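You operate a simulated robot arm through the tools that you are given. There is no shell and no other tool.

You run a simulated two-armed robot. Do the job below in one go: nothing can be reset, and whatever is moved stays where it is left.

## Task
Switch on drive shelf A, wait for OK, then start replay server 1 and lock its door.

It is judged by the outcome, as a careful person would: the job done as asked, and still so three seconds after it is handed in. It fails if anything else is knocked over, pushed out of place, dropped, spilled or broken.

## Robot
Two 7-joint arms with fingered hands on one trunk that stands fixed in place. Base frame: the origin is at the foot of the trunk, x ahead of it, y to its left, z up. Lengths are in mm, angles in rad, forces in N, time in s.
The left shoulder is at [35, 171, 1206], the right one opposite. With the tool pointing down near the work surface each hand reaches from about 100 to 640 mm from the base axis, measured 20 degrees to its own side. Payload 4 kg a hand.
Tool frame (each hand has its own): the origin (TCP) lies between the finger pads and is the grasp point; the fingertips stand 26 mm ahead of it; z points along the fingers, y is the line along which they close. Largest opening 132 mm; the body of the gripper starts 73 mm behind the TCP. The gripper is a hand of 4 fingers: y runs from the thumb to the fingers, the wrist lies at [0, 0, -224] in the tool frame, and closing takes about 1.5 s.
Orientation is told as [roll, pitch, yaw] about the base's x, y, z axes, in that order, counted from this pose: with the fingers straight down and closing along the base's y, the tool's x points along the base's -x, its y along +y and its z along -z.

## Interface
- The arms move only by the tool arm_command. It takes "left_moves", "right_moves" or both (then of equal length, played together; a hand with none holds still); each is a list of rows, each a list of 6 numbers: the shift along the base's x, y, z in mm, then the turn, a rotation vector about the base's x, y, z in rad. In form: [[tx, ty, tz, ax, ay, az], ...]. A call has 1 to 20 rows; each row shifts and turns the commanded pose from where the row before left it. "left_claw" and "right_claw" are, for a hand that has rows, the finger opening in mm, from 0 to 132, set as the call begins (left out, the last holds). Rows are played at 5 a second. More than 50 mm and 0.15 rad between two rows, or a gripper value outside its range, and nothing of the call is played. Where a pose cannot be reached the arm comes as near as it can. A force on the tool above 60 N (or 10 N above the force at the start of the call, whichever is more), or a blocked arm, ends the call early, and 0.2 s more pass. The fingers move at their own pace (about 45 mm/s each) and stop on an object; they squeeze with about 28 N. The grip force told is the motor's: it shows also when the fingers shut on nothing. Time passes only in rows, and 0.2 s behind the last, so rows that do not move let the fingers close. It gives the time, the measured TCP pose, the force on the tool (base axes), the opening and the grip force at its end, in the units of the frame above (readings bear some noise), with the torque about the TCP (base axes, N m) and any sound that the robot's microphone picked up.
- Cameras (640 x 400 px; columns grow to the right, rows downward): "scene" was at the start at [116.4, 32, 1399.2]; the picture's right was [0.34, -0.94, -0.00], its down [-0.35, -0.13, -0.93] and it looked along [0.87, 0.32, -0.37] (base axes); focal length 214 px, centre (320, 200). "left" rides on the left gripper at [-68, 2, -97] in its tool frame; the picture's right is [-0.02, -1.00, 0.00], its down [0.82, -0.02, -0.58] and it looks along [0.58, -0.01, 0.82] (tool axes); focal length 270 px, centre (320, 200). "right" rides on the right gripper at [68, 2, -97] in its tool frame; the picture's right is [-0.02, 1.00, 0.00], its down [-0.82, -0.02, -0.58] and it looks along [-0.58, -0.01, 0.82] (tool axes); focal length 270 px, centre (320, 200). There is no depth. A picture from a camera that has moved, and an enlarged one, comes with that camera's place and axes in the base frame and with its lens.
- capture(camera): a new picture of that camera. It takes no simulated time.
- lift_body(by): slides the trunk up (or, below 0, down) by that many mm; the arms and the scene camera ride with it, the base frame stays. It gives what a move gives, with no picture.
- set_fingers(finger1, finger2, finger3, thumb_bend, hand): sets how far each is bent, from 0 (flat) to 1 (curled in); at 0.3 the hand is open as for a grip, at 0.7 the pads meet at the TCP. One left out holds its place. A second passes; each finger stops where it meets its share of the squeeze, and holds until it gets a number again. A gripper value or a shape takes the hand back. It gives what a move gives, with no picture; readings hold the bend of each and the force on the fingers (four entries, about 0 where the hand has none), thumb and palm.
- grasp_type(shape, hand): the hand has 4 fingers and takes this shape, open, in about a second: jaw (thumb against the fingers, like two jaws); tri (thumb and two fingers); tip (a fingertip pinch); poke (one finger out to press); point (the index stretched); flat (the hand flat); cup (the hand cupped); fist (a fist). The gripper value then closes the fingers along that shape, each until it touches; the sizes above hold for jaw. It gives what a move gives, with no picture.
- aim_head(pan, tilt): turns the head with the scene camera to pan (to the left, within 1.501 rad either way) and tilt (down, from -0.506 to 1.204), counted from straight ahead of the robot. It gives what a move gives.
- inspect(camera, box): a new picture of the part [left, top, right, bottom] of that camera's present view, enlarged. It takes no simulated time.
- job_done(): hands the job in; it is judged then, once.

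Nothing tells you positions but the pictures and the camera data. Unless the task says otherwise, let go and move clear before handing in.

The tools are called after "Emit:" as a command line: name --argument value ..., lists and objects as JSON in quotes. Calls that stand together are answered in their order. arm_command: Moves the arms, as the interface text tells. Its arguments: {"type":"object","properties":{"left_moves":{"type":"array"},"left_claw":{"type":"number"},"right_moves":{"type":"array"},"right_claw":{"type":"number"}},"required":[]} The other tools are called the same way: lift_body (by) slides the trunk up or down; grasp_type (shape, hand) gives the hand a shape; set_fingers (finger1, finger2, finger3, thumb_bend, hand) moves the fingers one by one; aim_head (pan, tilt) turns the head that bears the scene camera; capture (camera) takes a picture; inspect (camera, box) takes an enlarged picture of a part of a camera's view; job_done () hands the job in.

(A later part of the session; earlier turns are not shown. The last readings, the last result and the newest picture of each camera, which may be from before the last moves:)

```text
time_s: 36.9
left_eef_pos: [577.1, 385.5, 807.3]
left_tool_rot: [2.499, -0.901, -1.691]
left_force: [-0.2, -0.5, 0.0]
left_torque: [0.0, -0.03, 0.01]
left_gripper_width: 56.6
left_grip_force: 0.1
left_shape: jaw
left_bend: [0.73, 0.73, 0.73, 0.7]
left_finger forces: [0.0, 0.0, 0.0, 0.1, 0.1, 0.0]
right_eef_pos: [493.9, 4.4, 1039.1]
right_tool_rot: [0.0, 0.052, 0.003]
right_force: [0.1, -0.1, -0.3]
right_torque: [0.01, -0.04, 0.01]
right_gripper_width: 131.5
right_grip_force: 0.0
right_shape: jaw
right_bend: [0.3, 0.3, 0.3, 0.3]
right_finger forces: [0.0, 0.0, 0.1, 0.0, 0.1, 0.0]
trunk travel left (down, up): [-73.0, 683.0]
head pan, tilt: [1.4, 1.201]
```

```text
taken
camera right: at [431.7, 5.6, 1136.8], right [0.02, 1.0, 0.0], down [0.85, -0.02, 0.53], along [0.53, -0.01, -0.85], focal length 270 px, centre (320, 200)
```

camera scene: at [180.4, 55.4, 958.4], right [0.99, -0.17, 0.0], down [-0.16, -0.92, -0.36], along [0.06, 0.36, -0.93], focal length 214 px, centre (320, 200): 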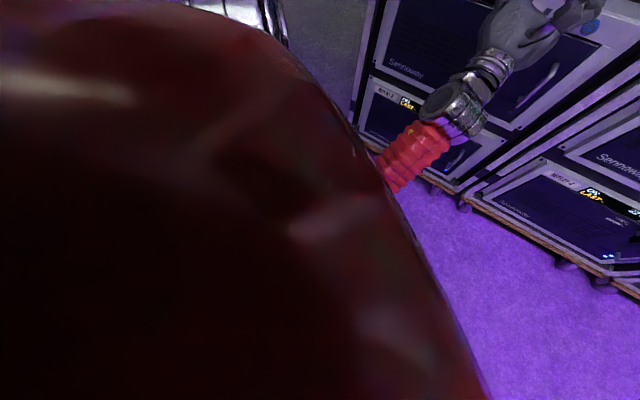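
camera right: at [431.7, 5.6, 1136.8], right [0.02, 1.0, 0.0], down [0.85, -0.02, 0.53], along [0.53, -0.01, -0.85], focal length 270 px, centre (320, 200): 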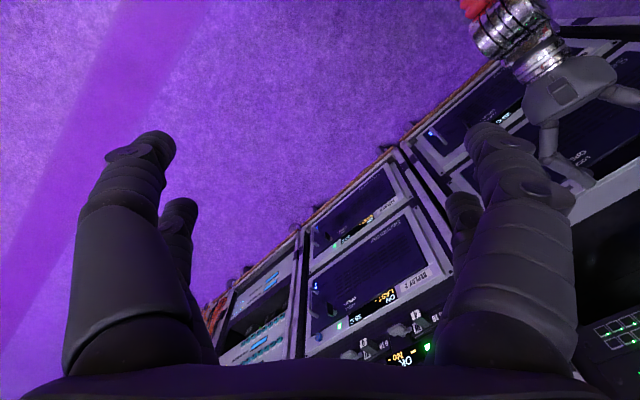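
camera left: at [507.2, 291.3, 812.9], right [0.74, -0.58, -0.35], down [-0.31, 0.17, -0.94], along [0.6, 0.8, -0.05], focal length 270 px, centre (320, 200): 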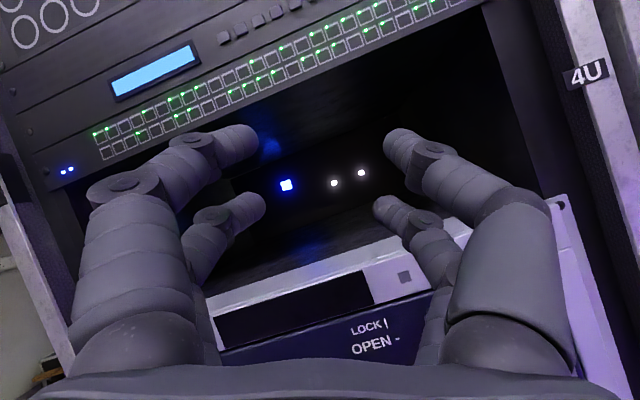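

The left elbow has dropped inward against the robot's own body, while the palm-sideways poses with the elbow out were fine. I'll undo that by rolling the left hand back to index-up and moving it left and up; the right arm looks better placed for Replay 1's right side.

Emit:
arm_command --left_moves '[[-10, 12, 8, 0.1, 0.1, 0], [-10, 12, 8, 0.1, 0.1, 0], [-10, 12, 8, 0.1, 0.1, 0], [-12, 14, 8, 0.1, 0.1, 0], [-12, 14, 8, 0.1, 0.1, 0], [-12, 14, 8, 0.1, 0.1, 0], [-12, 14, 8, 0.1, 0.1, 0], [-12, 14, 8, 0.1, 0.1, 0], [0, 0, 0, 0, 0, 0]]'

Emit:
aim_head --pan 0.6 --tilt 0.8

Emit:
capture --camera "scene"

Emit:
capture --camera "left"

```text
time_s: 38.9
left_eef_pos: [520.0, 512.2, 859.1]
left_tool_rot: [1.708, 0.013, -1.295]
left_force: [0.0, 0.1, 0.5]
left_torque: [0.01, 0.02, 0.02]
left_gripper_width: 56.6
left_grip_force: 0.1
left_shape: jaw
left_bend: [0.73, 0.73, 0.73, 0.7]
left_finger forces: [0.0, 0.1, 0.1, 0.1, 0.0, 0.0]
left hand out of reach, approached as far as the arm can: row 3, 4, 5, 6, 7
right_eef_pos: [494.5, 4.4, 1038.1]
right_tool_rot: [0.001, 0.055, 0.003]
right_force: [0.3, 0.3, -0.5]
right_torque: [0.0, -0.02, 0.02]
right_gripper_width: 131.8
right_grip_force: 0.0
right_shape: jaw
right_bend: [0.3, 0.3, 0.3, 0.3]
right_finger forces: [0.0, 0.0, 0.1, 0.1, 0.1, 0.0]
trunk travel left (down, up): [-73.0, 683.0]
head pan, tilt: [1.4, 1.201]
```

```text
time_s: 40.0
left_eef_pos: [520.3, 511.9, 859.7]
left_tool_rot: [1.706, 0.011, -1.295]
left_force: [-0.3, -0.1, 0.5]
left_torque: [0.01, 0.03, -0.01]
left_gripper_width: 56.2
left_grip_force: 0.2
left_shape: jaw
left_bend: [0.73, 0.73, 0.73, 0.7]
left_finger forces: [0.0, 0.0, 0.0, 0.0, 0.0, 0.0]
right_eef_pos: [493.6, 4.6, 1038.1]
right_tool_rot: [0.001, 0.053, 0.001]
right_force: [-0.2, 0.0, 0.0]
right_torque: [0.02, -0.03, 0.0]
right_gripper_width: 131.8
right_grip_force: 0.1
right_shape: jaw
right_bend: [0.3, 0.3, 0.3, 0.3]
right_finger forces: [0.1, 0.0, 0.0, 0.1, 0.0, 0.0]
trunk travel left (down, up): [-73.0, 683.0]
head pan, tilt: [0.6, 0.799]
```

```text
taken
camera scene: at [237.2, 45.9, 986.1], right [0.57, -0.82, 0.0], down [-0.59, -0.41, -0.7], along [0.57, 0.39, -0.72], focal length 214 px, centre (320, 200)
```

scene: 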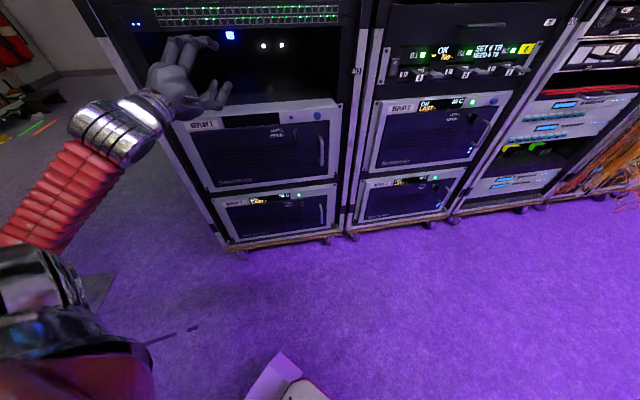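

```text
taken
camera left: at [447.5, 420.6, 845.6], right [0.13, 0.02, -0.99], down [-0.77, 0.63, -0.09], along [0.62, 0.77, 0.1], focal length 270 px, centre (320, 200)
```

left: 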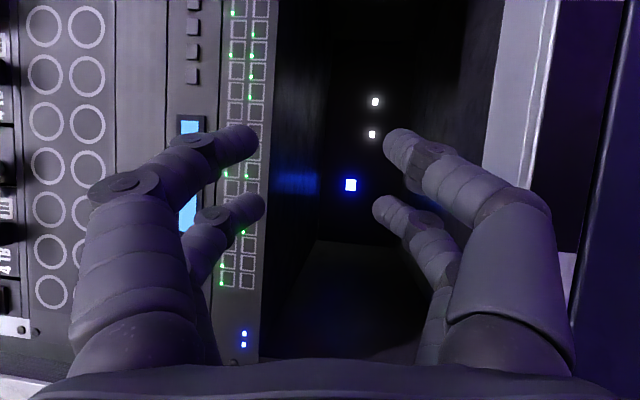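

The left elbow is back out to the side. I'll move the left hand away to the upper left, then bring the right hand round to face the rack, thumb side and camera in its natural orientation, well short of Replay 1.

Emit:
arm_command --left_moves '[[-24, 6, 14, 0, 0, 0], [-24, 6, 14, 0, 0, 0], [-24, 6, 14, 0, 0, 0], [-24, 6, 14, 0, 0, 0], [-24, 6, 14, 0, 0, 0], [0, 0, 0, 0, 0, 0]]'

Emit:
arm_command --right_moves '[[3.7, 13.5, -13, 0.0976, 0.0406, -0.0976], [3.7, 13.5, -13, 0.0976, 0.0406, -0.0976], [3.7, 13.5, -13, 0.0976, 0.0406, -0.0976], [3.7, 13.5, -13, 0.0976, 0.0406, -0.0976], [3.7, 13.5, -13, 0.0976, 0.0406, -0.0976], [3.7, 13.5, -13, 0.0976, 0.0406, -0.0976], [3.7, 13.5, -13, 0.0976, 0.0406, -0.0976], [3.7, 13.5, -13, 0.0976, 0.0406, -0.0976], [3.7, 13.5, -13, 0.0976, 0.0406, -0.0976], [3.7, 13.5, -13, 0.0976, 0.0406, -0.0976], [3.7, 13.5, -13, 0.0976, 0.0406, -0.0976], [3.7, 13.5, -13, 0.0976, 0.0406, -0.0976], [3.7, 13.5, -13, 0.0976, 0.0406, -0.0976], [3.7, 13.5, -13, 0.0976, 0.0406, -0.0976], [3.7, 13.5, -13, 0.0976, 0.0406, -0.0976], [3.7, 13.5, -13, 0.0976, 0.0406, -0.0976], [3.7, 13.5, -13, 0.0976, 0.0406, -0.0976], [3.7, 13.5, -13, 0.0976, 0.0406, -0.0976], [0, 0, 0, 0, 0, 0]]'

Emit:
capture --camera "scene"

Emit:
capture --camera "right"

```text
time_s: 41.4
left_eef_pos: [410.3, 559.0, 931.1]
left_tool_rot: [1.707, 0.013, -1.295]
left_force: [0.2, -0.5, 0.9]
left_torque: [0.01, 0.02, -0.05]
left_gripper_width: 56.6
left_grip_force: 0.0
left_shape: jaw
left_bend: [0.73, 0.73, 0.73, 0.7]
left_finger forces: [0.0, 0.0, 0.0, 0.1, 0.1, 0.0]
left hand out of reach, approached as far as the arm can: row 1, 2, 3
right_eef_pos: [494.1, 2.9, 1038.4]
right_tool_rot: [0.0, 0.055, 0.002]
right_force: [0.5, -0.4, 0.7]
right_torque: [0.0, -0.02, -0.01]
right_gripper_width: 132.0
right_grip_force: 0.1
right_shape: jaw
right_bend: [0.3, 0.3, 0.3, 0.3]
right_finger forces: [0.1, 0.1, 0.0, 0.0, 0.0, 0.0]
trunk travel left (down, up): [-73.0, 683.0]
head pan, tilt: [0.6, 0.799]
```

```text
time_s: 45.6
left_eef_pos: [410.2, 559.4, 932.7]
left_tool_rot: [1.707, 0.01, -1.296]
left_force: [0.5, 0.7, 0.3]
left_torque: [0.01, -0.04, 0.03]
left_gripper_width: 56.6
left_grip_force: 0.0
left_shape: jaw
left_bend: [0.73, 0.73, 0.73, 0.7]
left_finger forces: [0.1, 0.0, 0.0, 0.0, 0.0, 0.0]
right_eef_pos: [584.5, 221.3, 769.6]
right_tool_rot: [1.598, 1.479, -0.8]
right_force: [-0.5, 0.2, -0.2]
right_torque: [-0.02, 0.0, 0.03]
right_gripper_width: 131.9
right_grip_force: 0.0
right_shape: jaw
right_bend: [0.3, 0.3, 0.3, 0.3]
right_finger forces: [0.0, 0.0, 0.0, 0.0, 0.0, 0.1]
trunk travel left (down, up): [-73.0, 683.0]
head pan, tilt: [0.6, 0.799]
stopped in row 19 (right hand): the arm was blocked; the commanded pose is now the measured one
```

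```text
taken
camera scene: at [237.2, 45.9, 986.2], right [0.57, -0.82, 0.0], down [-0.59, -0.41, -0.7], along [0.57, 0.39, -0.72], focal length 214 px, centre (320, 200)
```

scene: 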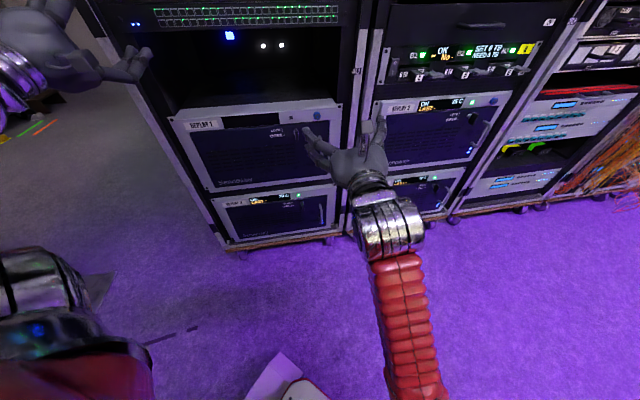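

```text
taken
camera right: at [510.3, 158.4, 835.0], right [0.68, -0.73, 0.07], down [-0.39, -0.43, -0.82], along [0.63, 0.53, -0.57], focal length 270 px, centre (320, 200)
```

right: 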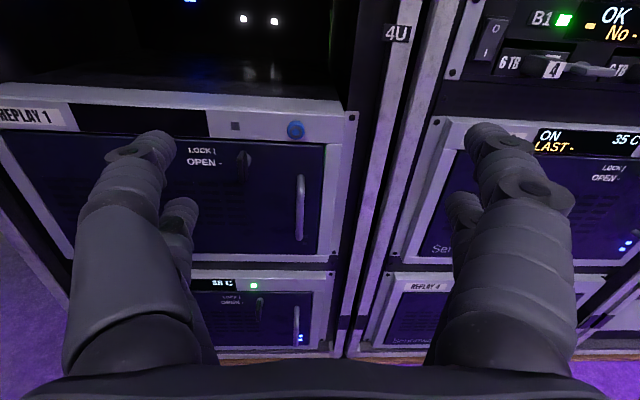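

The right hand now faces Replay 1 nicely with its camera on top. I'll narrow the jaw and move it to about 70 mm in front of the lever, straightening the small roll and yaw errors.

Emit:
arm_command --right_moves '[[6, 20.5, -13.4, 0.006, 0.006, 0.0056], [6, 20.5, -13.4, 0.006, 0.006, 0.0056], [6, 20.5, -13.4, 0.006, 0.006, 0.0056], [6, 20.5, -13.4, 0.006, 0.006, 0.0056], [6, 20.5, -13.4, 0.006, 0.006, 0.0056], [6, 20.5, -13.4, 0.006, 0.006, 0.0056], [6, 20.5, -13.4, 0.006, 0.006, 0.0056], [6, 20.5, -13.4, 0.006, 0.006, 0.0056], [0, 0, 0, 0, 0, 0]]' --right_claw 56

Emit:
capture --camera "right"

Emit:
capture --camera "scene"

```text
time_s: 47.6
left_eef_pos: [411.3, 559.2, 931.8]
left_tool_rot: [1.706, 0.011, -1.296]
left_force: [-0.9, 0.2, 0.1]
left_torque: [-0.02, -0.02, -0.01]
left_gripper_width: 56.4
left_grip_force: 0.0
left_shape: jaw
left_bend: [0.73, 0.73, 0.73, 0.7]
left_finger forces: [0.0, 0.0, 0.0, 0.0, 0.0, 0.0]
right_eef_pos: [641.1, 374.9, 651.7]
right_tool_rot: [1.28, 1.536, -1.089]
right_force: [0.3, 0.3, 0.3]
right_torque: [0.03, 0.0, -0.02]
right_gripper_width: 56.5
right_grip_force: 0.0
right_shape: jaw
right_bend: [0.73, 0.73, 0.73, 0.7]
right_finger forces: [0.0, 0.0, 0.0, 0.1, 0.0, 0.0]
trunk travel left (down, up): [-73.0, 683.0]
head pan, tilt: [0.6, 0.799]
```

```text
taken
camera right: at [573.1, 308.4, 719.3], right [0.7, -0.72, 0.01], down [-0.41, -0.41, -0.81], along [0.58, 0.56, -0.59], focal length 270 px, centre (320, 200)
```

right: 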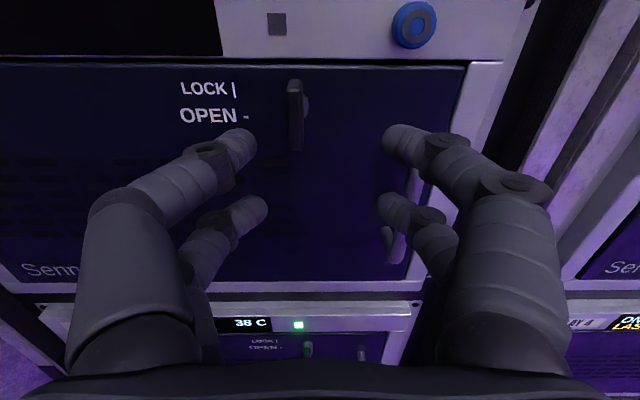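

```text
taken
camera scene: at [237.3, 46.0, 986.1], right [0.57, -0.82, 0.0], down [-0.59, -0.41, -0.7], along [0.57, 0.39, -0.72], focal length 214 px, centre (320, 200)
```

scene: 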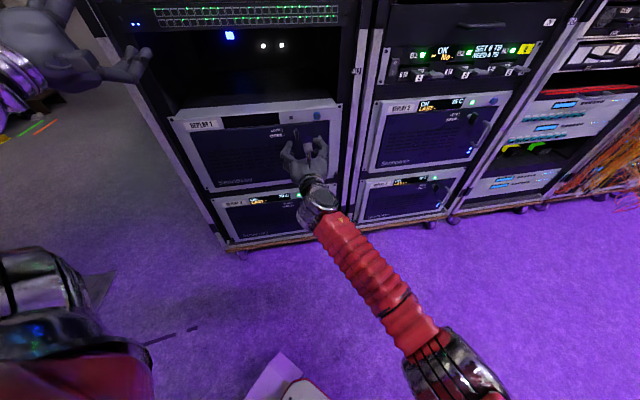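

The right hand is well placed: the lever is confirmed at (682, 435, 663), 71 mm ahead, 14 mm to the left and 12 mm up. I'll centre on it and advance 40 mm, then check.

Emit:
arm_command --right_moves '[[-10.2, 10.4, 11, 0, 0, 0], [14.2, 14.1, 0, 0, 0, 0], [14.2, 14.1, 0, 0, 0, 0], [0, 0, 0, 0, 0, 0]]'

Emit:
capture --camera "right"

Emit:
inspect --camera "scene" --box '[240, 90, 368, 170]'

```text
time_s: 48.6
left_eef_pos: [411.2, 560.7, 932.3]
left_tool_rot: [1.706, 0.011, -1.294]
left_force: [-0.1, -0.7, 0.1]
left_torque: [0.03, -0.03, 0.0]
left_gripper_width: 56.7
left_grip_force: 0.2
left_shape: jaw
left_bend: [0.73, 0.73, 0.73, 0.7]
left_finger forces: [0.0, 0.1, 0.0, 0.1, 0.1, 0.1]
right_eef_pos: [647.0, 398.3, 675.9]
right_tool_rot: [1.699, 1.55, -0.658]
right_force: [0.5, 0.2, 0.5]
right_torque: [-0.01, 0.04, 0.01]
right_gripper_width: 56.3
right_grip_force: 0.1
right_shape: jaw
right_bend: [0.73, 0.73, 0.73, 0.7]
right_finger forces: [0.0, 0.0, 0.1, 0.0, 0.0, 0.1]
right hand out of reach, approached as far as the arm can: row 2, 3
trunk travel left (down, up): [-73.0, 683.0]
head pan, tilt: [0.6, 0.799]
```

```text
taken
camera right: at [580.0, 329.5, 742.9], right [0.71, -0.71, 0.0], down [-0.41, -0.4, -0.82], along [0.58, 0.58, -0.58], focal length 270 px, centre (320, 200)
```

right: 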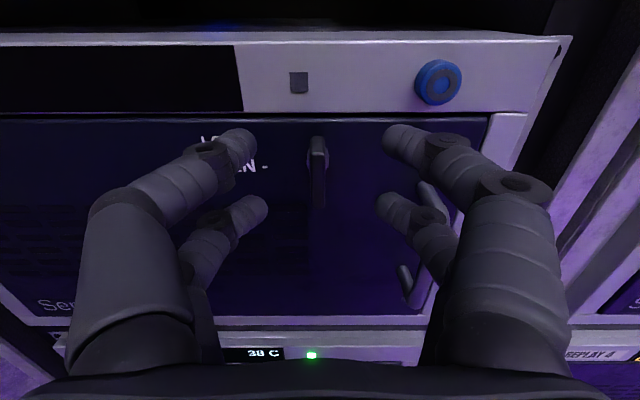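

```text
5.00 times, centred on (304, 130) of scene
camera zoom: at [237.3, 45.9, 986.1], right [0.57, -0.82, 0.0], down [-0.59, -0.41, -0.7], along [0.57, 0.39, -0.72], focal length 1072 px, centre (400, 550)
```

zoom: 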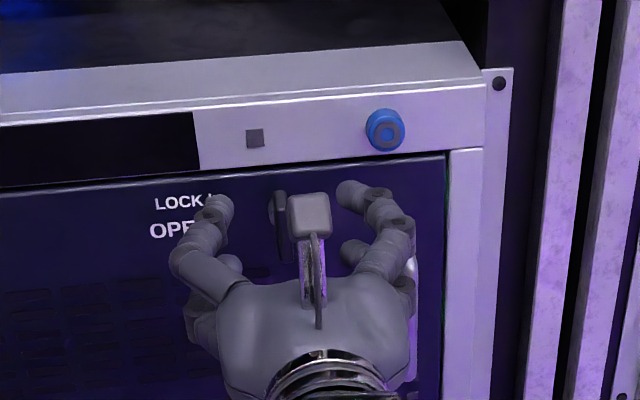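

The right hand is aligned but at the limit of its reach. Lowering the trunk also leans it forward, so I'll back the hand off first and then lower the last 70 mm.

Emit:
arm_command --right_moves '[[-25, -25, 5, 0, 0, 0], [-25, -25, 5, 0, 0, 0], [-20, -20, 5, 0, 0, 0], [0, 0, 0, 0, 0, 0]]'

Emit:
lift_body --by -72

Emit:
capture --camera "right"

Emit:
capture --camera "scene"

```text
time_s: 49.6
left_eef_pos: [410.8, 559.6, 932.7]
left_tool_rot: [1.708, 0.012, -1.293]
left_force: [0.2, -0.7, 0.9]
left_torque: [0.0, 0.01, 0.02]
left_gripper_width: 56.5
left_grip_force: 0.0
left_shape: jaw
left_bend: [0.73, 0.73, 0.73, 0.7]
left_finger forces: [0.0, 0.1, 0.1, 0.1, 0.0, 0.1]
right_eef_pos: [578.4, 327.3, 690.5]
right_tool_rot: [1.703, 1.541, -0.653]
right_force: [0.1, 0.0, -0.3]
right_torque: [0.01, 0.02, -0.01]
right_gripper_width: 56.0
right_grip_force: 0.2
right_shape: jaw
right_bend: [0.73, 0.73, 0.73, 0.7]
right_finger forces: [0.1, 0.0, 0.0, 0.1, 0.1, 0.1]
trunk travel left (down, up): [-73.0, 683.0]
head pan, tilt: [0.6, 0.799]
```

```text
time_s: 50.7
left_eef_pos: [422.2, 561.2, 850.6]
left_tool_rot: [1.671, 0.022, -1.298]
left_force: [0.2, 0.7, 0.1]
left_torque: [-0.02, 0.0, 0.01]
left_gripper_width: 56.6
left_grip_force: 0.1
left_shape: jaw
left_bend: [0.73, 0.73, 0.73, 0.7]
left_finger forces: [0.0, 0.0, 0.0, 0.0, 0.0, 0.0]
right_eef_pos: [584.7, 304.0, 565.8]
right_tool_rot: [0.925, 1.463, -1.448]
right_force: [0.2, 0.3, -0.6]
right_torque: [0.02, 0.01, 0.03]
right_gripper_width: 56.4
right_grip_force: 0.0
right_shape: jaw
right_bend: [0.73, 0.73, 0.73, 0.7]
right_finger forces: [0.0, 0.0, 0.0, 0.0, 0.1, 0.0]
trunk travel left (down, up): [-1.0, 755.0]
head pan, tilt: [0.6, 0.799]
```

```text
taken
camera right: at [517.5, 243.6, 638.0], right [0.69, -0.72, 0.06], down [-0.42, -0.47, -0.78], along [0.59, 0.51, -0.63], focal length 270 px, centre (320, 200)
```

right: 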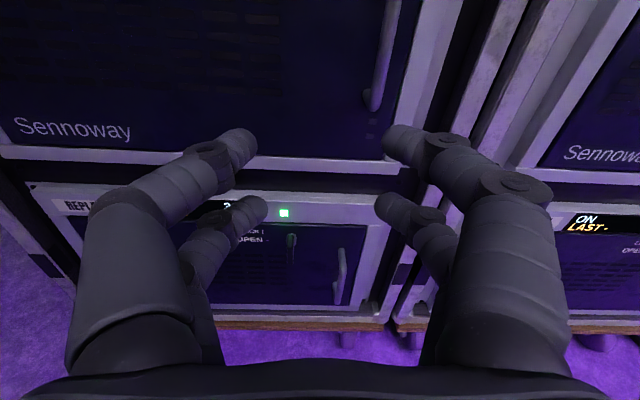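

```text
taken
camera scene: at [276.7, 45.9, 906.7], right [0.57, -0.82, 0.0], down [-0.59, -0.41, -0.7], along [0.57, 0.39, -0.72], focal length 214 px, centre (320, 200)
```

scene: 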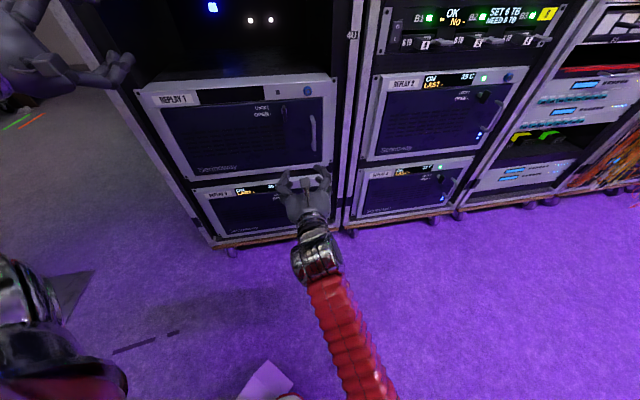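

The trunk moved forward about 40 mm and down 79 mm. I'll bring the right hand back up to 40 mm in front of the lever, levelling the small tilt.

Emit:
arm_command --right_moves '[[4, 8, 32, 0.03, 0, 0.005], [5, 12, 32, 0.03, 0, 0.005], [5, 12, 33, 0.028, 0, 0.005], [15, 20, 0, 0, 0, 0], [20, 25, 0, 0, 0, 0], [20, 25, 0, 0, 0, 0], [0, 0, 0, 0, 0, 0]]'

Emit:
capture --camera "right"

Emit:
capture --camera "scene"

```text
time_s: 52.3
left_eef_pos: [422.2, 561.9, 850.9]
left_tool_rot: [1.671, 0.021, -1.298]
left_force: [0.2, 0.1, 0.4]
left_torque: [0.02, -0.01, -0.02]
left_gripper_width: 56.5
left_grip_force: 0.1
left_shape: jaw
left_bend: [0.73, 0.73, 0.73, 0.7]
left_finger forces: [0.0, 0.0, 0.0, 0.0, 0.0, 0.1]
right_eef_pos: [648.4, 404.0, 711.1]
right_tool_rot: [-2.511, 1.499, 1.422]
right_force: [0.5, 0.2, 0.5]
right_torque: [-0.01, 0.0, -0.03]
right_gripper_width: 56.2
right_grip_force: 0.1
right_shape: jaw
right_bend: [0.73, 0.73, 0.73, 0.7]
right_finger forces: [0.0, 0.1, 0.0, 0.0, 0.1, 0.0]
right hand out of reach, approached as far as the arm can: row 6
trunk travel left (down, up): [-1.0, 755.0]
head pan, tilt: [0.6, 0.799]
```

```text
taken
camera right: at [582.3, 328.9, 772.8], right [0.71, -0.7, -0.07], down [-0.41, -0.34, -0.85], along [0.57, 0.63, -0.53], focal length 270 px, centre (320, 200)
```

right: 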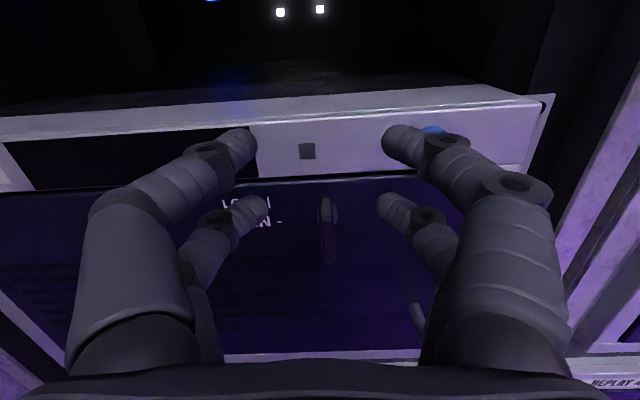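

```text
taken
camera scene: at [277.1, 46.0, 906.5], right [0.57, -0.82, 0.0], down [-0.59, -0.41, -0.7], along [0.57, 0.39, -0.72], focal length 214 px, centre (320, 200)
```

scene: 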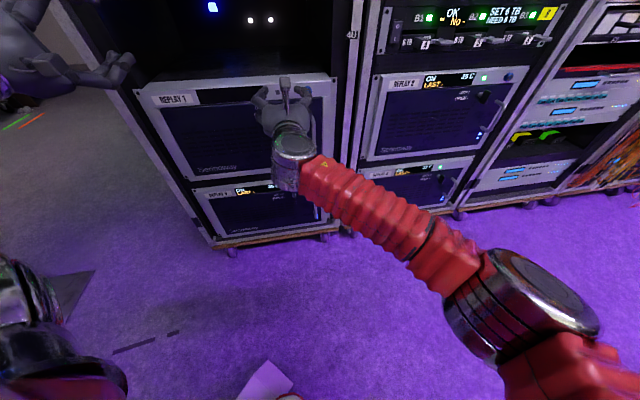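

The hand ended 48 mm higher than intended and reports a reach limit there. I'll lower it to the lever's height and see how far it can advance.

Emit:
arm_command --right_moves '[[-10, -10, -16, 0, 0, 0], [0, 0, -16, 0, 0, 0], [0, 0, -16, 0, 0, 0], [0, 0, 0, 0, 0, 0]]'

Emit:
capture --camera "right"

```text
time_s: 53.3
left_eef_pos: [420.4, 561.4, 849.4]
left_tool_rot: [1.671, 0.022, -1.298]
left_force: [0.5, 0.5, 0.0]
left_torque: [-0.01, -0.03, 0.0]
left_gripper_width: 56.3
left_grip_force: 0.0
left_shape: jaw
left_bend: [0.73, 0.73, 0.73, 0.7]
left_finger forces: [0.0, 0.1, 0.0, 0.0, 0.0, 0.0]
right_eef_pos: [631.4, 399.0, 668.0]
right_tool_rot: [-2.588, 1.493, 1.357]
right_force: [0.1, 0.3, -0.9]
right_torque: [0.02, 0.05, 0.01]
right_gripper_width: 56.2
right_grip_force: 0.1
right_shape: jaw
right_bend: [0.73, 0.73, 0.73, 0.7]
right_finger forces: [0.0, 0.0, 0.0, 0.0, 0.0, 0.0]
trunk travel left (down, up): [-1.0, 755.0]
head pan, tilt: [0.6, 0.799]
```

```text
taken
camera right: at [565.6, 322.7, 728.5], right [0.72, -0.69, -0.07], down [-0.4, -0.34, -0.85], along [0.57, 0.64, -0.52], focal length 270 px, centre (320, 200)
```

right: 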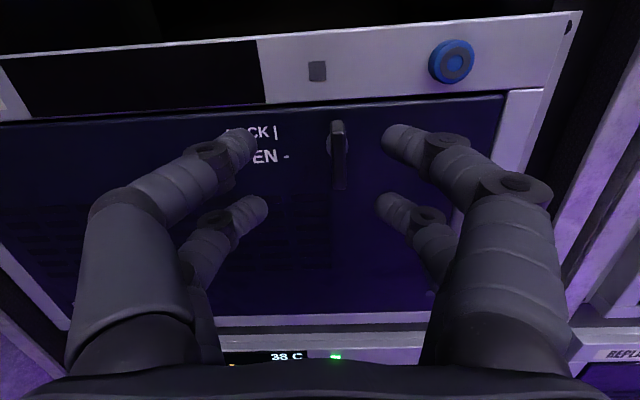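

Now the lever is 61 mm ahead and 12 mm to the right of the grip centre. I'll advance to it in small steps and see whether the arm reaches.

Emit:
arm_command --right_moves '[[9, -8, -2, -0.03, 0, 0], [12, 12, -2, -0.03, 0, 0], [12, 12, -2, 0, 0, 0], [0, 0, 0, 0, 0, 0]]'

Emit:
capture --camera "right"

Emit:
aim_head --pan 0.45 --tilt 0.45

Emit:
capture --camera "scene"

```text
time_s: 54.3
left_eef_pos: [421.6, 560.8, 850.2]
left_tool_rot: [1.67, 0.022, -1.299]
left_force: [1.6, 0.1, -0.7]
left_torque: [0.01, 0.02, 0.01]
left_gripper_width: 56.3
left_grip_force: 0.0
left_shape: jaw
left_bend: [0.73, 0.73, 0.73, 0.7]
left_finger forces: [0.0, 0.0, 0.0, 0.0, 0.1, 0.1]
right_eef_pos: [664.9, 405.6, 658.7]
right_tool_rot: [3.116, 1.554, 0.772]
right_force: [-0.5, 1.1, 0.0]
right_torque: [-0.01, 0.01, 0.01]
right_gripper_width: 56.4
right_grip_force: 0.0
right_shape: jaw
right_bend: [0.73, 0.73, 0.73, 0.7]
right_finger forces: [0.0, 0.1, 0.0, 0.1, 0.0, 0.0]
right hand out of reach, approached as far as the arm can: row 3
trunk travel left (down, up): [-1.0, 755.0]
head pan, tilt: [0.6, 0.799]
```

```text
taken
camera right: at [599.7, 333.8, 724.5], right [0.72, -0.7, -0.02], down [-0.41, -0.39, -0.83], along [0.57, 0.6, -0.56], focal length 270 px, centre (320, 200)
```

right: 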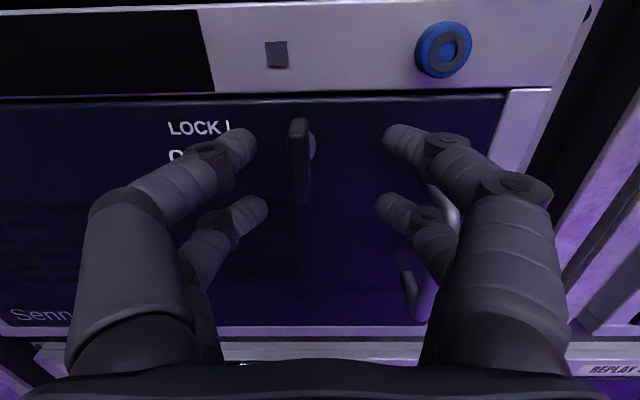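

```text
time_s: 55.2
left_eef_pos: [421.5, 561.3, 850.8]
left_tool_rot: [1.67, 0.02, -1.3]
left_force: [0.2, -0.5, 0.3]
left_torque: [0.05, 0.01, 0.0]
left_gripper_width: 56.4
left_grip_force: 0.0
left_shape: jaw
left_bend: [0.73, 0.73, 0.73, 0.7]
left_finger forces: [0.0, 0.1, 0.0, 0.1, 0.0, 0.1]
right_eef_pos: [666.4, 405.6, 661.9]
right_tool_rot: [3.041, 1.548, 0.698]
right_force: [0.6, 0.1, 0.3]
right_torque: [-0.01, 0.01, 0.02]
right_gripper_width: 56.2
right_grip_force: 0.1
right_shape: jaw
right_bend: [0.73, 0.73, 0.73, 0.7]
right_finger forces: [0.0, 0.0, 0.1, 0.0, 0.1, 0.1]
trunk travel left (down, up): [-1.0, 755.0]
head pan, tilt: [0.45, 0.45]
```

```text
taken
camera scene: at [293.3, 40.4, 936.9], right [0.44, -0.9, 0.0], down [-0.39, -0.19, -0.9], along [0.81, 0.39, -0.44], focal length 214 px, centre (320, 200)
```

scene: 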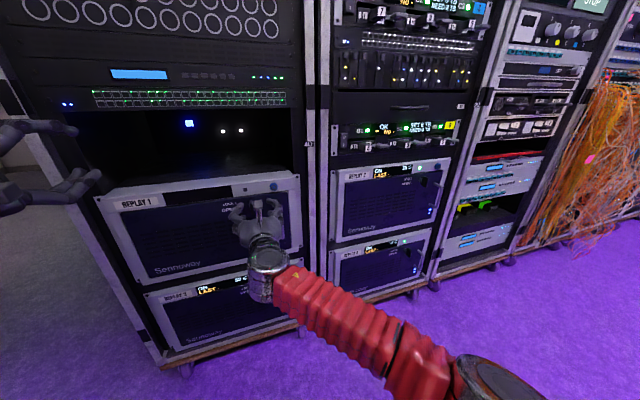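

The right hand is only about 30 mm short, and the limit looks like the wrist angle rather than arm length. I'll let the hand yaw a little to the left while advancing the last bit.

Emit:
arm_command --right_moves '[[1, 5, 0, 0, 0, 0.08], [1, 6, 0, 0, 0, 0.08], [2, 6, 1, 0, 0, 0.08], [0, 0, 0, 0, 0, 0]]'

Emit:
capture --camera "right"

Emit:
inspect --camera "scene" --box '[200, 170, 328, 250]'

```text
time_s: 56.2
left_eef_pos: [422.1, 559.9, 851.8]
left_tool_rot: [1.672, 0.023, -1.299]
left_force: [-0.3, -0.3, -0.1]
left_torque: [0.02, 0.0, 0.01]
left_gripper_width: 56.5
left_grip_force: 0.1
left_shape: jaw
left_bend: [0.73, 0.73, 0.73, 0.7]
left_finger forces: [0.0, 0.0, 0.0, 0.1, 0.1, 0.0]
right_eef_pos: [669.0, 422.7, 661.6]
right_tool_rot: [-3.078, 1.55, 1.104]
right_force: [-18.6, -31.6, -8.6]
right_torque: [-0.22, 0.44, -1.09]
right_gripper_width: 55.1
right_grip_force: 0.1
right_shape: jaw
right_bend: [0.78, 0.79, 0.73, 0.7]
right_finger forces: [16.9, 18.6, 0.1, 0.0, 0.1, 0.0]
trunk travel left (down, up): [-1.0, 755.0]
head pan, tilt: [0.45, 0.45]
```

```text
taken
camera right: at [621.8, 336.5, 726.6], right [0.86, -0.51, -0.03], down [-0.3, -0.47, -0.83], along [0.41, 0.72, -0.56], focal length 270 px, centre (320, 200)
```

right: 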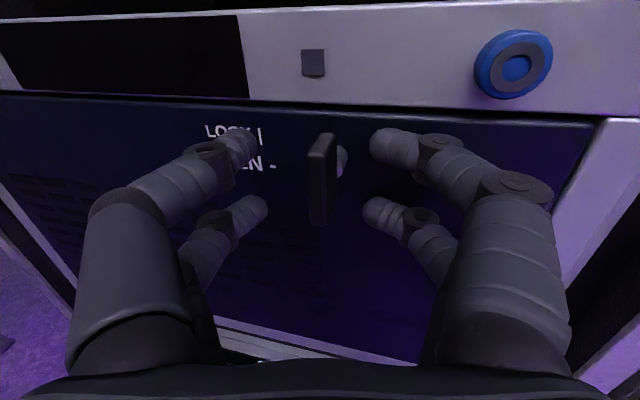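

```text
5.00 times, centred on (264, 210) of scene
camera zoom: at [292.9, 38.9, 937.0], right [0.44, -0.9, 0.0], down [-0.39, -0.19, -0.9], along [0.81, 0.39, -0.44], focal length 1072 px, centre (600, 150)
```

zoom: 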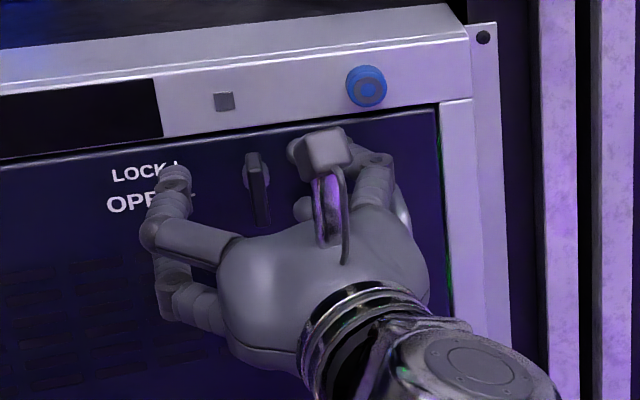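

The hand reaches now: the lever stands between the fingers, and the right-side fingertips are lightly pressing the door face. I'll back off 4 mm to relieve that and close on the lever.

Emit:
arm_command --right_moves '[[-2.5, -3.2, 0, 0, 0, 0], [0, 0, 0, 0, 0, 0]]'

Emit:
arm_command --right_moves '[[0, 0, 0, 0, 0, 0], [0, 0, 0, 0, 0, 0], [0, 0, 0, 0, 0, 0], [0, 0, 0, 0, 0, 0], [0, 0, 0, 0, 0, 0], [0, 0, 0, 0, 0, 0], [0, 0, 0, 0, 0, 0]]' --right_claw 0

Emit:
capture --camera "right"

Emit:
inspect --camera "scene" --box '[200, 170, 328, 250]'

```text
time_s: 56.8
left_eef_pos: [420.2, 559.5, 852.0]
left_tool_rot: [1.675, 0.022, -1.299]
left_force: [1.2, 0.2, 0.0]
left_torque: [0.0, 0.0, 0.0]
left_gripper_width: 56.1
left_grip_force: 0.1
left_shape: jaw
left_bend: [0.73, 0.73, 0.73, 0.7]
left_finger forces: [0.0, 0.0, 0.1, 0.0, 0.0, 0.1]
right_eef_pos: [664.1, 423.6, 670.3]
right_tool_rot: [3.049, 1.54, 0.952]
right_force: [-7.1, -7.6, 3.5]
right_torque: [-0.04, -0.13, -0.21]
right_gripper_width: 53.7
right_grip_force: 0.0
right_shape: jaw
right_bend: [0.75, 0.76, 0.73, 0.7]
right_finger forces: [3.9, 6.2, 0.1, 0.0, 0.1, 0.1]
trunk travel left (down, up): [-1.0, 755.0]
head pan, tilt: [0.45, 0.45]
```

```text
time_s: 58.4
left_eef_pos: [420.7, 562.2, 851.0]
left_tool_rot: [1.673, 0.021, -1.298]
left_force: [-0.8, 0.2, 0.5]
left_torque: [0.0, -0.02, 0.01]
left_gripper_width: 56.2
left_grip_force: 0.0
left_shape: jaw
left_bend: [0.73, 0.73, 0.73, 0.7]
left_finger forces: [0.1, 0.0, 0.1, 0.1, 0.1, 0.0]
right_eef_pos: [662.7, 425.3, 664.4]
right_tool_rot: [-3.089, 1.552, 1.097]
right_force: [-3.2, 3.5, -3.2]
right_torque: [-0.05, -0.03, 0.04]
right_gripper_width: 0.1
right_grip_force: 28.4
right_shape: jaw
right_bend: [0.76, 0.76, 0.64, 0.69]
right_finger forces: [20.5, 0.0, 0.0, 0.1, 24.3, 0.0]
trunk travel left (down, up): [-1.0, 755.0]
head pan, tilt: [0.45, 0.45]
```

```text
taken
camera right: at [616.7, 338.0, 728.2], right [0.86, -0.5, -0.03], down [-0.3, -0.47, -0.83], along [0.4, 0.72, -0.56], focal length 270 px, centre (320, 200)
```

right: 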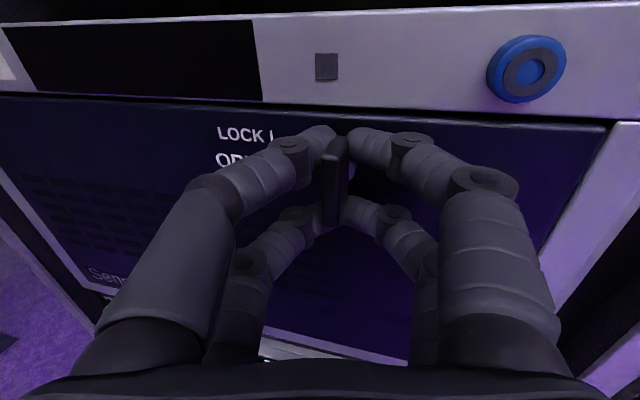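

```text
5.00 times, centred on (264, 210) of scene
camera zoom: at [293.3, 40.8, 936.8], right [0.44, -0.9, 0.0], down [-0.39, -0.19, -0.9], along [0.81, 0.39, -0.44], focal length 1072 px, centre (600, 150)
```

zoom: 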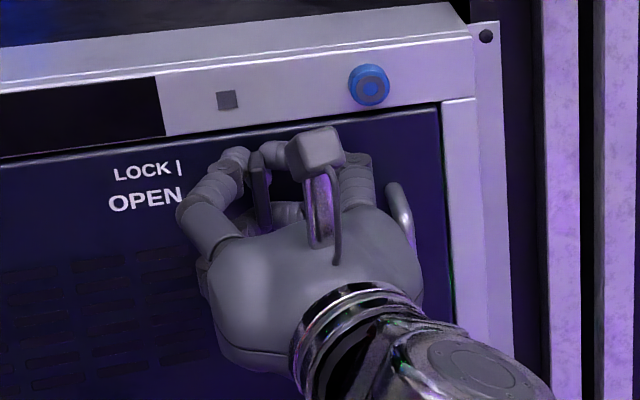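

The lever is gripped (about 20–24 N on index and thumb). I'll test a small counter-clockwise turn about the lever axis and watch the torque.

Emit:
arm_command --right_moves '[[0, 0, 0, -0.05, -0.05, 0], [0, 0, 0, -0.05, -0.05, 0], [0, 0, 0, -0.05, -0.05, 0], [0, 0, 0, 0, 0, 0]]'

Emit:
capture --camera "right"

Emit:
inspect --camera "scene" --box '[200, 170, 328, 250]'

```text
time_s: 59.4
left_eef_pos: [421.0, 561.7, 850.1]
left_tool_rot: [1.67, 0.021, -1.3]
left_force: [0.0, 0.5, 0.3]
left_torque: [0.02, -0.04, 0.03]
left_gripper_width: 56.3
left_grip_force: 0.0
left_shape: jaw
left_bend: [0.73, 0.73, 0.73, 0.7]
left_finger forces: [0.0, 0.0, 0.0, 0.0, 0.0, 0.1]
right_eef_pos: [666.0, 423.8, 662.6]
right_tool_rot: [1.404, 1.362, -0.694]
right_force: [-9.0, 6.0, -6.4]
right_torque: [-0.08, -0.01, 0.15]
right_gripper_width: 0.1
right_grip_force: 28.4
right_shape: jaw
right_bend: [0.76, 0.76, 0.64, 0.69]
right_finger forces: [20.2, 0.0, 0.1, 0.0, 28.0, 0.0]
trunk travel left (down, up): [-1.0, 755.0]
head pan, tilt: [0.45, 0.45]
```

```text
taken
camera right: at [608.5, 346.8, 731.9], right [0.85, -0.49, 0.18], down [-0.18, -0.6, -0.78], along [0.49, 0.63, -0.6], focal length 270 px, centre (320, 200)
```

right: 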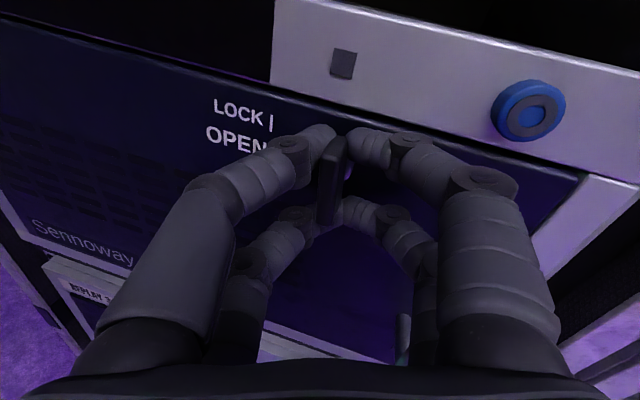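

```text
5.00 times, centred on (264, 210) of scene
camera zoom: at [293.3, 41.0, 936.7], right [0.44, -0.9, 0.0], down [-0.39, -0.19, -0.9], along [0.81, 0.39, -0.44], focal length 1072 px, centre (600, 150)
```

zoom: 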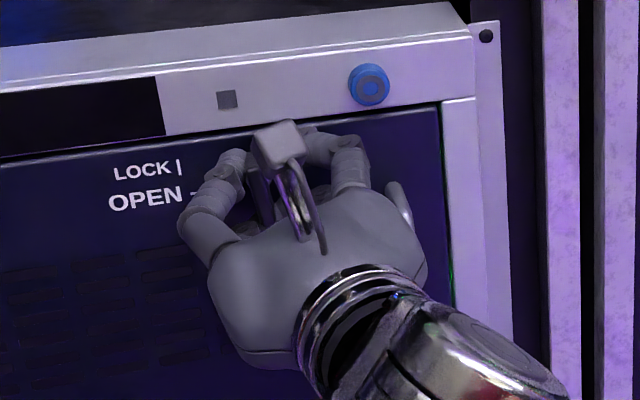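

The torque stayed small and the lever seems to be following, at least partly. I'll continue a bit further and compare.

Emit:
arm_command --right_moves '[[0, 0, 0, -0.05, -0.05, 0], [0, 0, 0, -0.05, -0.05, 0], [0, 0, 0, -0.05, -0.05, 0], [0, 0, 0, -0.05, -0.05, 0], [0, 0, 0, 0, 0, 0]]'

Emit:
capture --camera "right"

Emit:
inspect --camera "scene" --box '[200, 170, 328, 250]'

```text
time_s: 60.6
left_eef_pos: [421.2, 561.2, 849.8]
left_tool_rot: [1.673, 0.021, -1.3]
left_force: [-0.6, 0.7, -0.2]
left_torque: [-0.02, -0.04, -0.01]
left_gripper_width: 56.3
left_grip_force: 0.1
left_shape: jaw
left_bend: [0.73, 0.73, 0.73, 0.7]
left_finger forces: [0.1, 0.1, 0.0, 0.0, 0.1, 0.1]
right_eef_pos: [668.6, 420.6, 662.1]
right_tool_rot: [1.347, 1.08, -0.751]
right_force: [-10.5, 4.5, -4.7]
right_torque: [-0.05, -0.05, 0.18]
right_gripper_width: 0.0
right_grip_force: 27.8
right_shape: jaw
right_bend: [0.76, 0.76, 0.64, 0.69]
right_finger forces: [20.3, 0.0, 0.0, 0.0, 29.2, 0.0]
trunk travel left (down, up): [-1.0, 755.0]
head pan, tilt: [0.45, 0.45]
```

```text
taken
camera right: at [596.1, 359.6, 732.0], right [0.79, -0.43, 0.44], down [-0.04, -0.74, -0.67], along [0.61, 0.51, -0.6], focal length 270 px, centre (320, 200)
```

right: 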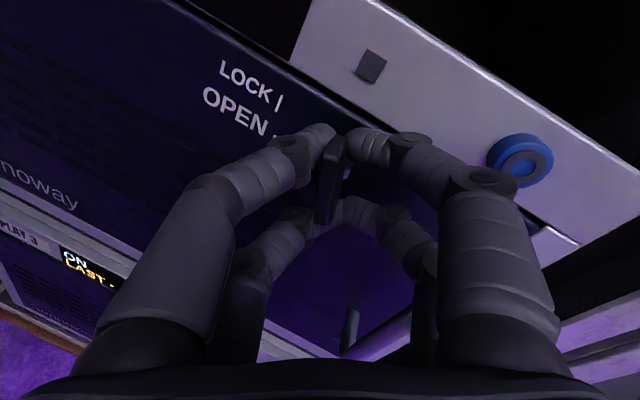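

```text
5.00 times, centred on (264, 210) of scene
camera zoom: at [293.0, 40.8, 936.9], right [0.44, -0.9, 0.0], down [-0.39, -0.19, -0.9], along [0.81, 0.39, -0.44], focal length 1072 px, centre (600, 150)
```

zoom: 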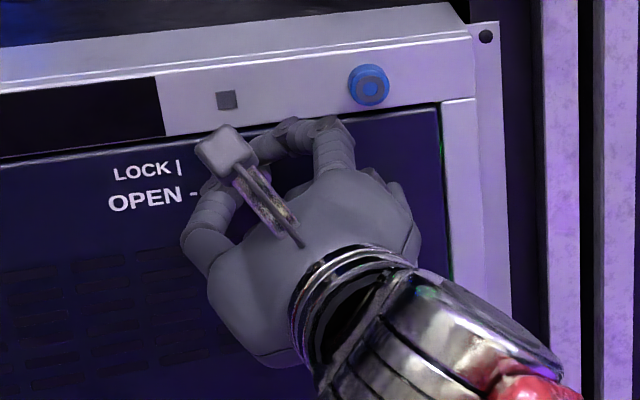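

The lever is turning with the hand: it stays aligned in the camera while the label tilts. I'll continue counter-clockwise toward horizontal.

Emit:
arm_command --right_moves '[[0, 0, 0, -0.05, -0.05, 0], [0, 0, 0, -0.05, -0.05, 0], [0, 0, 0, -0.05, -0.05, 0], [0, 0, 0, -0.05, -0.05, 0], [0, 0, 0, -0.05, -0.05, 0], [0, 0, 0, -0.05, -0.05, 0], [0, 0, 0, -0.05, -0.05, 0], [0, 0, 0, 0, 0, 0]]'

Emit:
capture --camera "right"

Emit:
inspect --camera "scene" --box '[200, 170, 328, 250]'

```text
time_s: 62.4
left_eef_pos: [419.3, 561.0, 851.3]
left_tool_rot: [1.675, 0.02, -1.299]
left_force: [0.4, -0.5, -0.1]
left_torque: [0.02, 0.01, -0.01]
left_gripper_width: 56.5
left_grip_force: 0.0
left_shape: jaw
left_bend: [0.73, 0.73, 0.73, 0.7]
left_finger forces: [0.0, 0.1, 0.0, 0.0, 0.0, 0.0]
right_eef_pos: [672.6, 415.7, 660.0]
right_tool_rot: [1.32, 0.594, -0.772]
right_force: [-16.6, 17.4, 17.1]
right_torque: [0.1, -0.28, 0.33]
right_gripper_width: 0.0
right_grip_force: 28.4
right_shape: jaw
right_bend: [0.76, 0.76, 0.64, 0.69]
right_finger forces: [20.5, 0.1, 0.0, 0.0, 31.6, 0.0]
trunk travel left (down, up): [-1.0, 755.0]
head pan, tilt: [0.45, 0.45]
```

```text
taken
camera right: at [577.8, 377.3, 718.1], right [0.58, -0.21, 0.79], down [0.14, -0.92, -0.35], along [0.81, 0.31, -0.5], focal length 270 px, centre (320, 200)
```

right: 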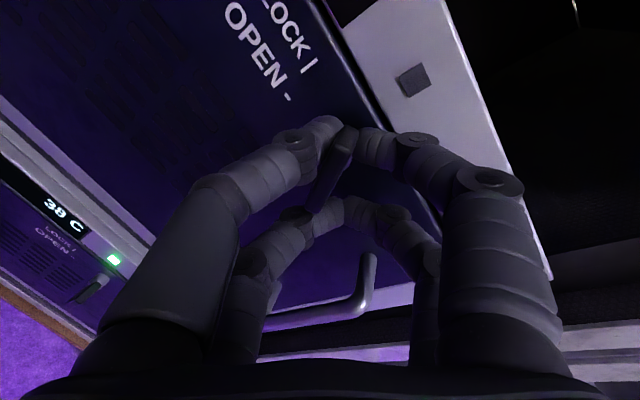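

```text
5.00 times, centred on (264, 210) of scene
camera zoom: at [290.9, 40.7, 937.7], right [0.44, -0.9, 0.0], down [-0.39, -0.19, -0.9], along [0.81, 0.39, -0.43], focal length 1072 px, centre (600, 150)
```

zoom: 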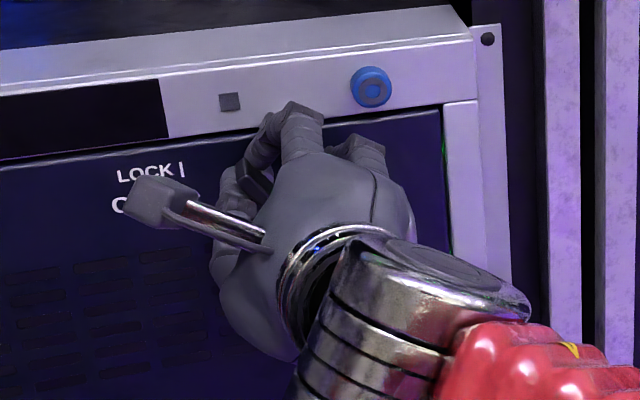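

The lever is around 45–50° now; the side force suggests the grip has drifted right of and below the pivot. I'll shift the hand slightly left and up while continuing the turn.

Emit:
arm_command --right_moves '[[-3, 3, 3, 0, 0, 0], [-3, 3, 3, -0.05, -0.05, 0], [0, 0, 0, -0.05, -0.05, 0], [-1, 1, 0, -0.05, -0.05, 0], [-1, 1, 0, -0.05, -0.05, 0], [0, 0, 0, 0, 0, 0]]'

Emit:
capture --camera "right"

Emit:
inspect --camera "scene" --box '[200, 170, 328, 250]'

```text
time_s: 63.8
left_eef_pos: [421.9, 563.3, 849.4]
left_tool_rot: [1.673, 0.018, -1.299]
left_force: [0.0, -0.3, -0.8]
left_torque: [-0.02, 0.02, 0.04]
left_gripper_width: 56.4
left_grip_force: 0.1
left_shape: jaw
left_bend: [0.73, 0.73, 0.73, 0.7]
left_finger forces: [0.0, 0.0, 0.0, 0.0, 0.0, 0.0]
right_eef_pos: [682.6, 405.6, 665.4]
right_tool_rot: [1.311, 0.311, -0.772]
right_force: [-38.0, 29.8, -9.0]
right_torque: [-0.23, -0.25, 0.81]
right_gripper_width: 0.0
right_grip_force: 27.9
right_shape: jaw
right_bend: [0.76, 0.76, 0.64, 0.7]
right_finger forces: [12.3, 0.0, 0.0, 0.0, 55.6, 0.1]
right hand out of reach, approached as far as the arm can: row 2, 4
trunk travel left (down, up): [-1.0, 755.0]
head pan, tilt: [0.45, 0.45]
```

```text
taken
camera right: at [577.8, 378.2, 709.7], right [0.41, -0.04, 0.91], down [0.19, -0.97, -0.13], along [0.89, 0.23, -0.39], focal length 270 px, centre (320, 200)
```

right: 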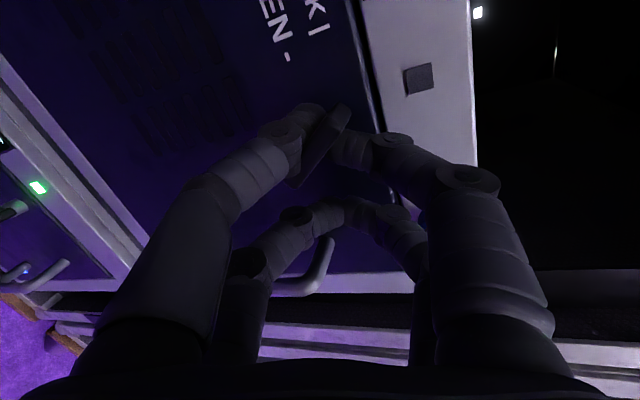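

```text
5.00 times, centred on (264, 210) of scene
camera zoom: at [291.6, 42.6, 937.1], right [0.44, -0.9, 0.0], down [-0.39, -0.19, -0.9], along [0.81, 0.39, -0.44], focal length 1072 px, centre (600, 150)
```

zoom: 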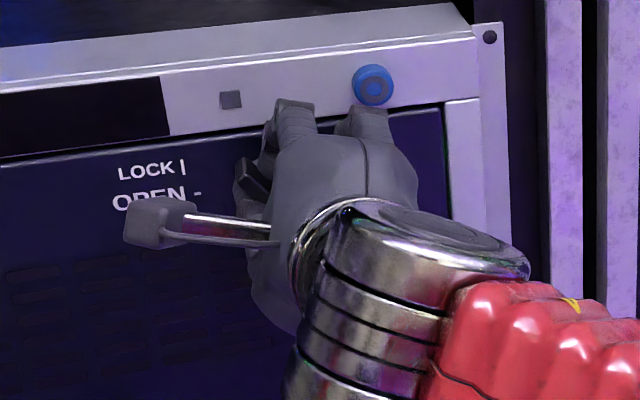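

The hand is drifting off the pivot at its wrist limit and slipping, with the lever about 35–40° turned. I'll open the fingers, back straight out, and look at the lever before pushing it the rest of the way.

Emit:
arm_command --right_moves '[[0, 0, 0, 0, 0, 0], [0, 0, 0, 0, 0, 0], [0, 0, 0, 0, 0, 0], [-10, -10, 0, 0, 0, 0], [-20, -20, 0, 0, 0, 0], [-20, -20, 0, 0, 0, 0], [0, 0, 0, 0, 0, 0]]' --right_claw 40

Emit:
capture --camera "right"

Emit:
inspect --camera "scene" --box '[200, 170, 328, 250]'

```text
time_s: 65.4
left_eef_pos: [421.4, 560.0, 850.3]
left_tool_rot: [1.672, 0.021, -1.3]
left_force: [-0.2, -0.1, -0.1]
left_torque: [0.03, -0.02, -0.02]
left_gripper_width: 56.3
left_grip_force: 0.0
left_shape: jaw
left_bend: [0.73, 0.73, 0.73, 0.7]
left_finger forces: [0.1, 0.0, 0.0, 0.0, 0.0, 0.2]
right_eef_pos: [620.3, 365.1, 672.0]
right_tool_rot: [1.319, 0.307, -0.762]
right_force: [-0.6, -0.2, 0.3]
right_torque: [-0.02, -0.02, 0.05]
right_gripper_width: 39.8
right_grip_force: 0.1
right_shape: jaw
right_bend: [0.74, 0.74, 0.74, 0.7]
right_finger forces: [0.0, 0.1, 0.0, 0.0, 0.1, 0.0]
trunk travel left (down, up): [-1.0, 755.0]
head pan, tilt: [0.45, 0.45]
```

```text
taken
camera right: at [516.7, 337.1, 715.0], right [0.4, -0.04, 0.91], down [0.2, -0.97, -0.13], along [0.89, 0.24, -0.38], focal length 270 px, centre (320, 200)
```

right: 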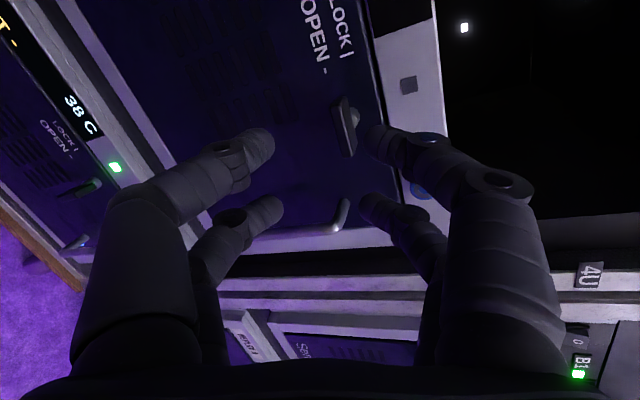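

```text
5.00 times, centred on (264, 210) of scene
camera zoom: at [293.3, 40.1, 937.0], right [0.43, -0.9, 0.0], down [-0.39, -0.19, -0.9], along [0.81, 0.39, -0.44], focal length 1072 px, centre (600, 150)
```

zoom: 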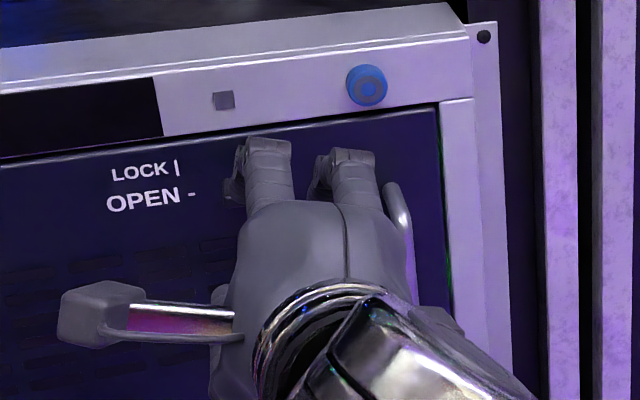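

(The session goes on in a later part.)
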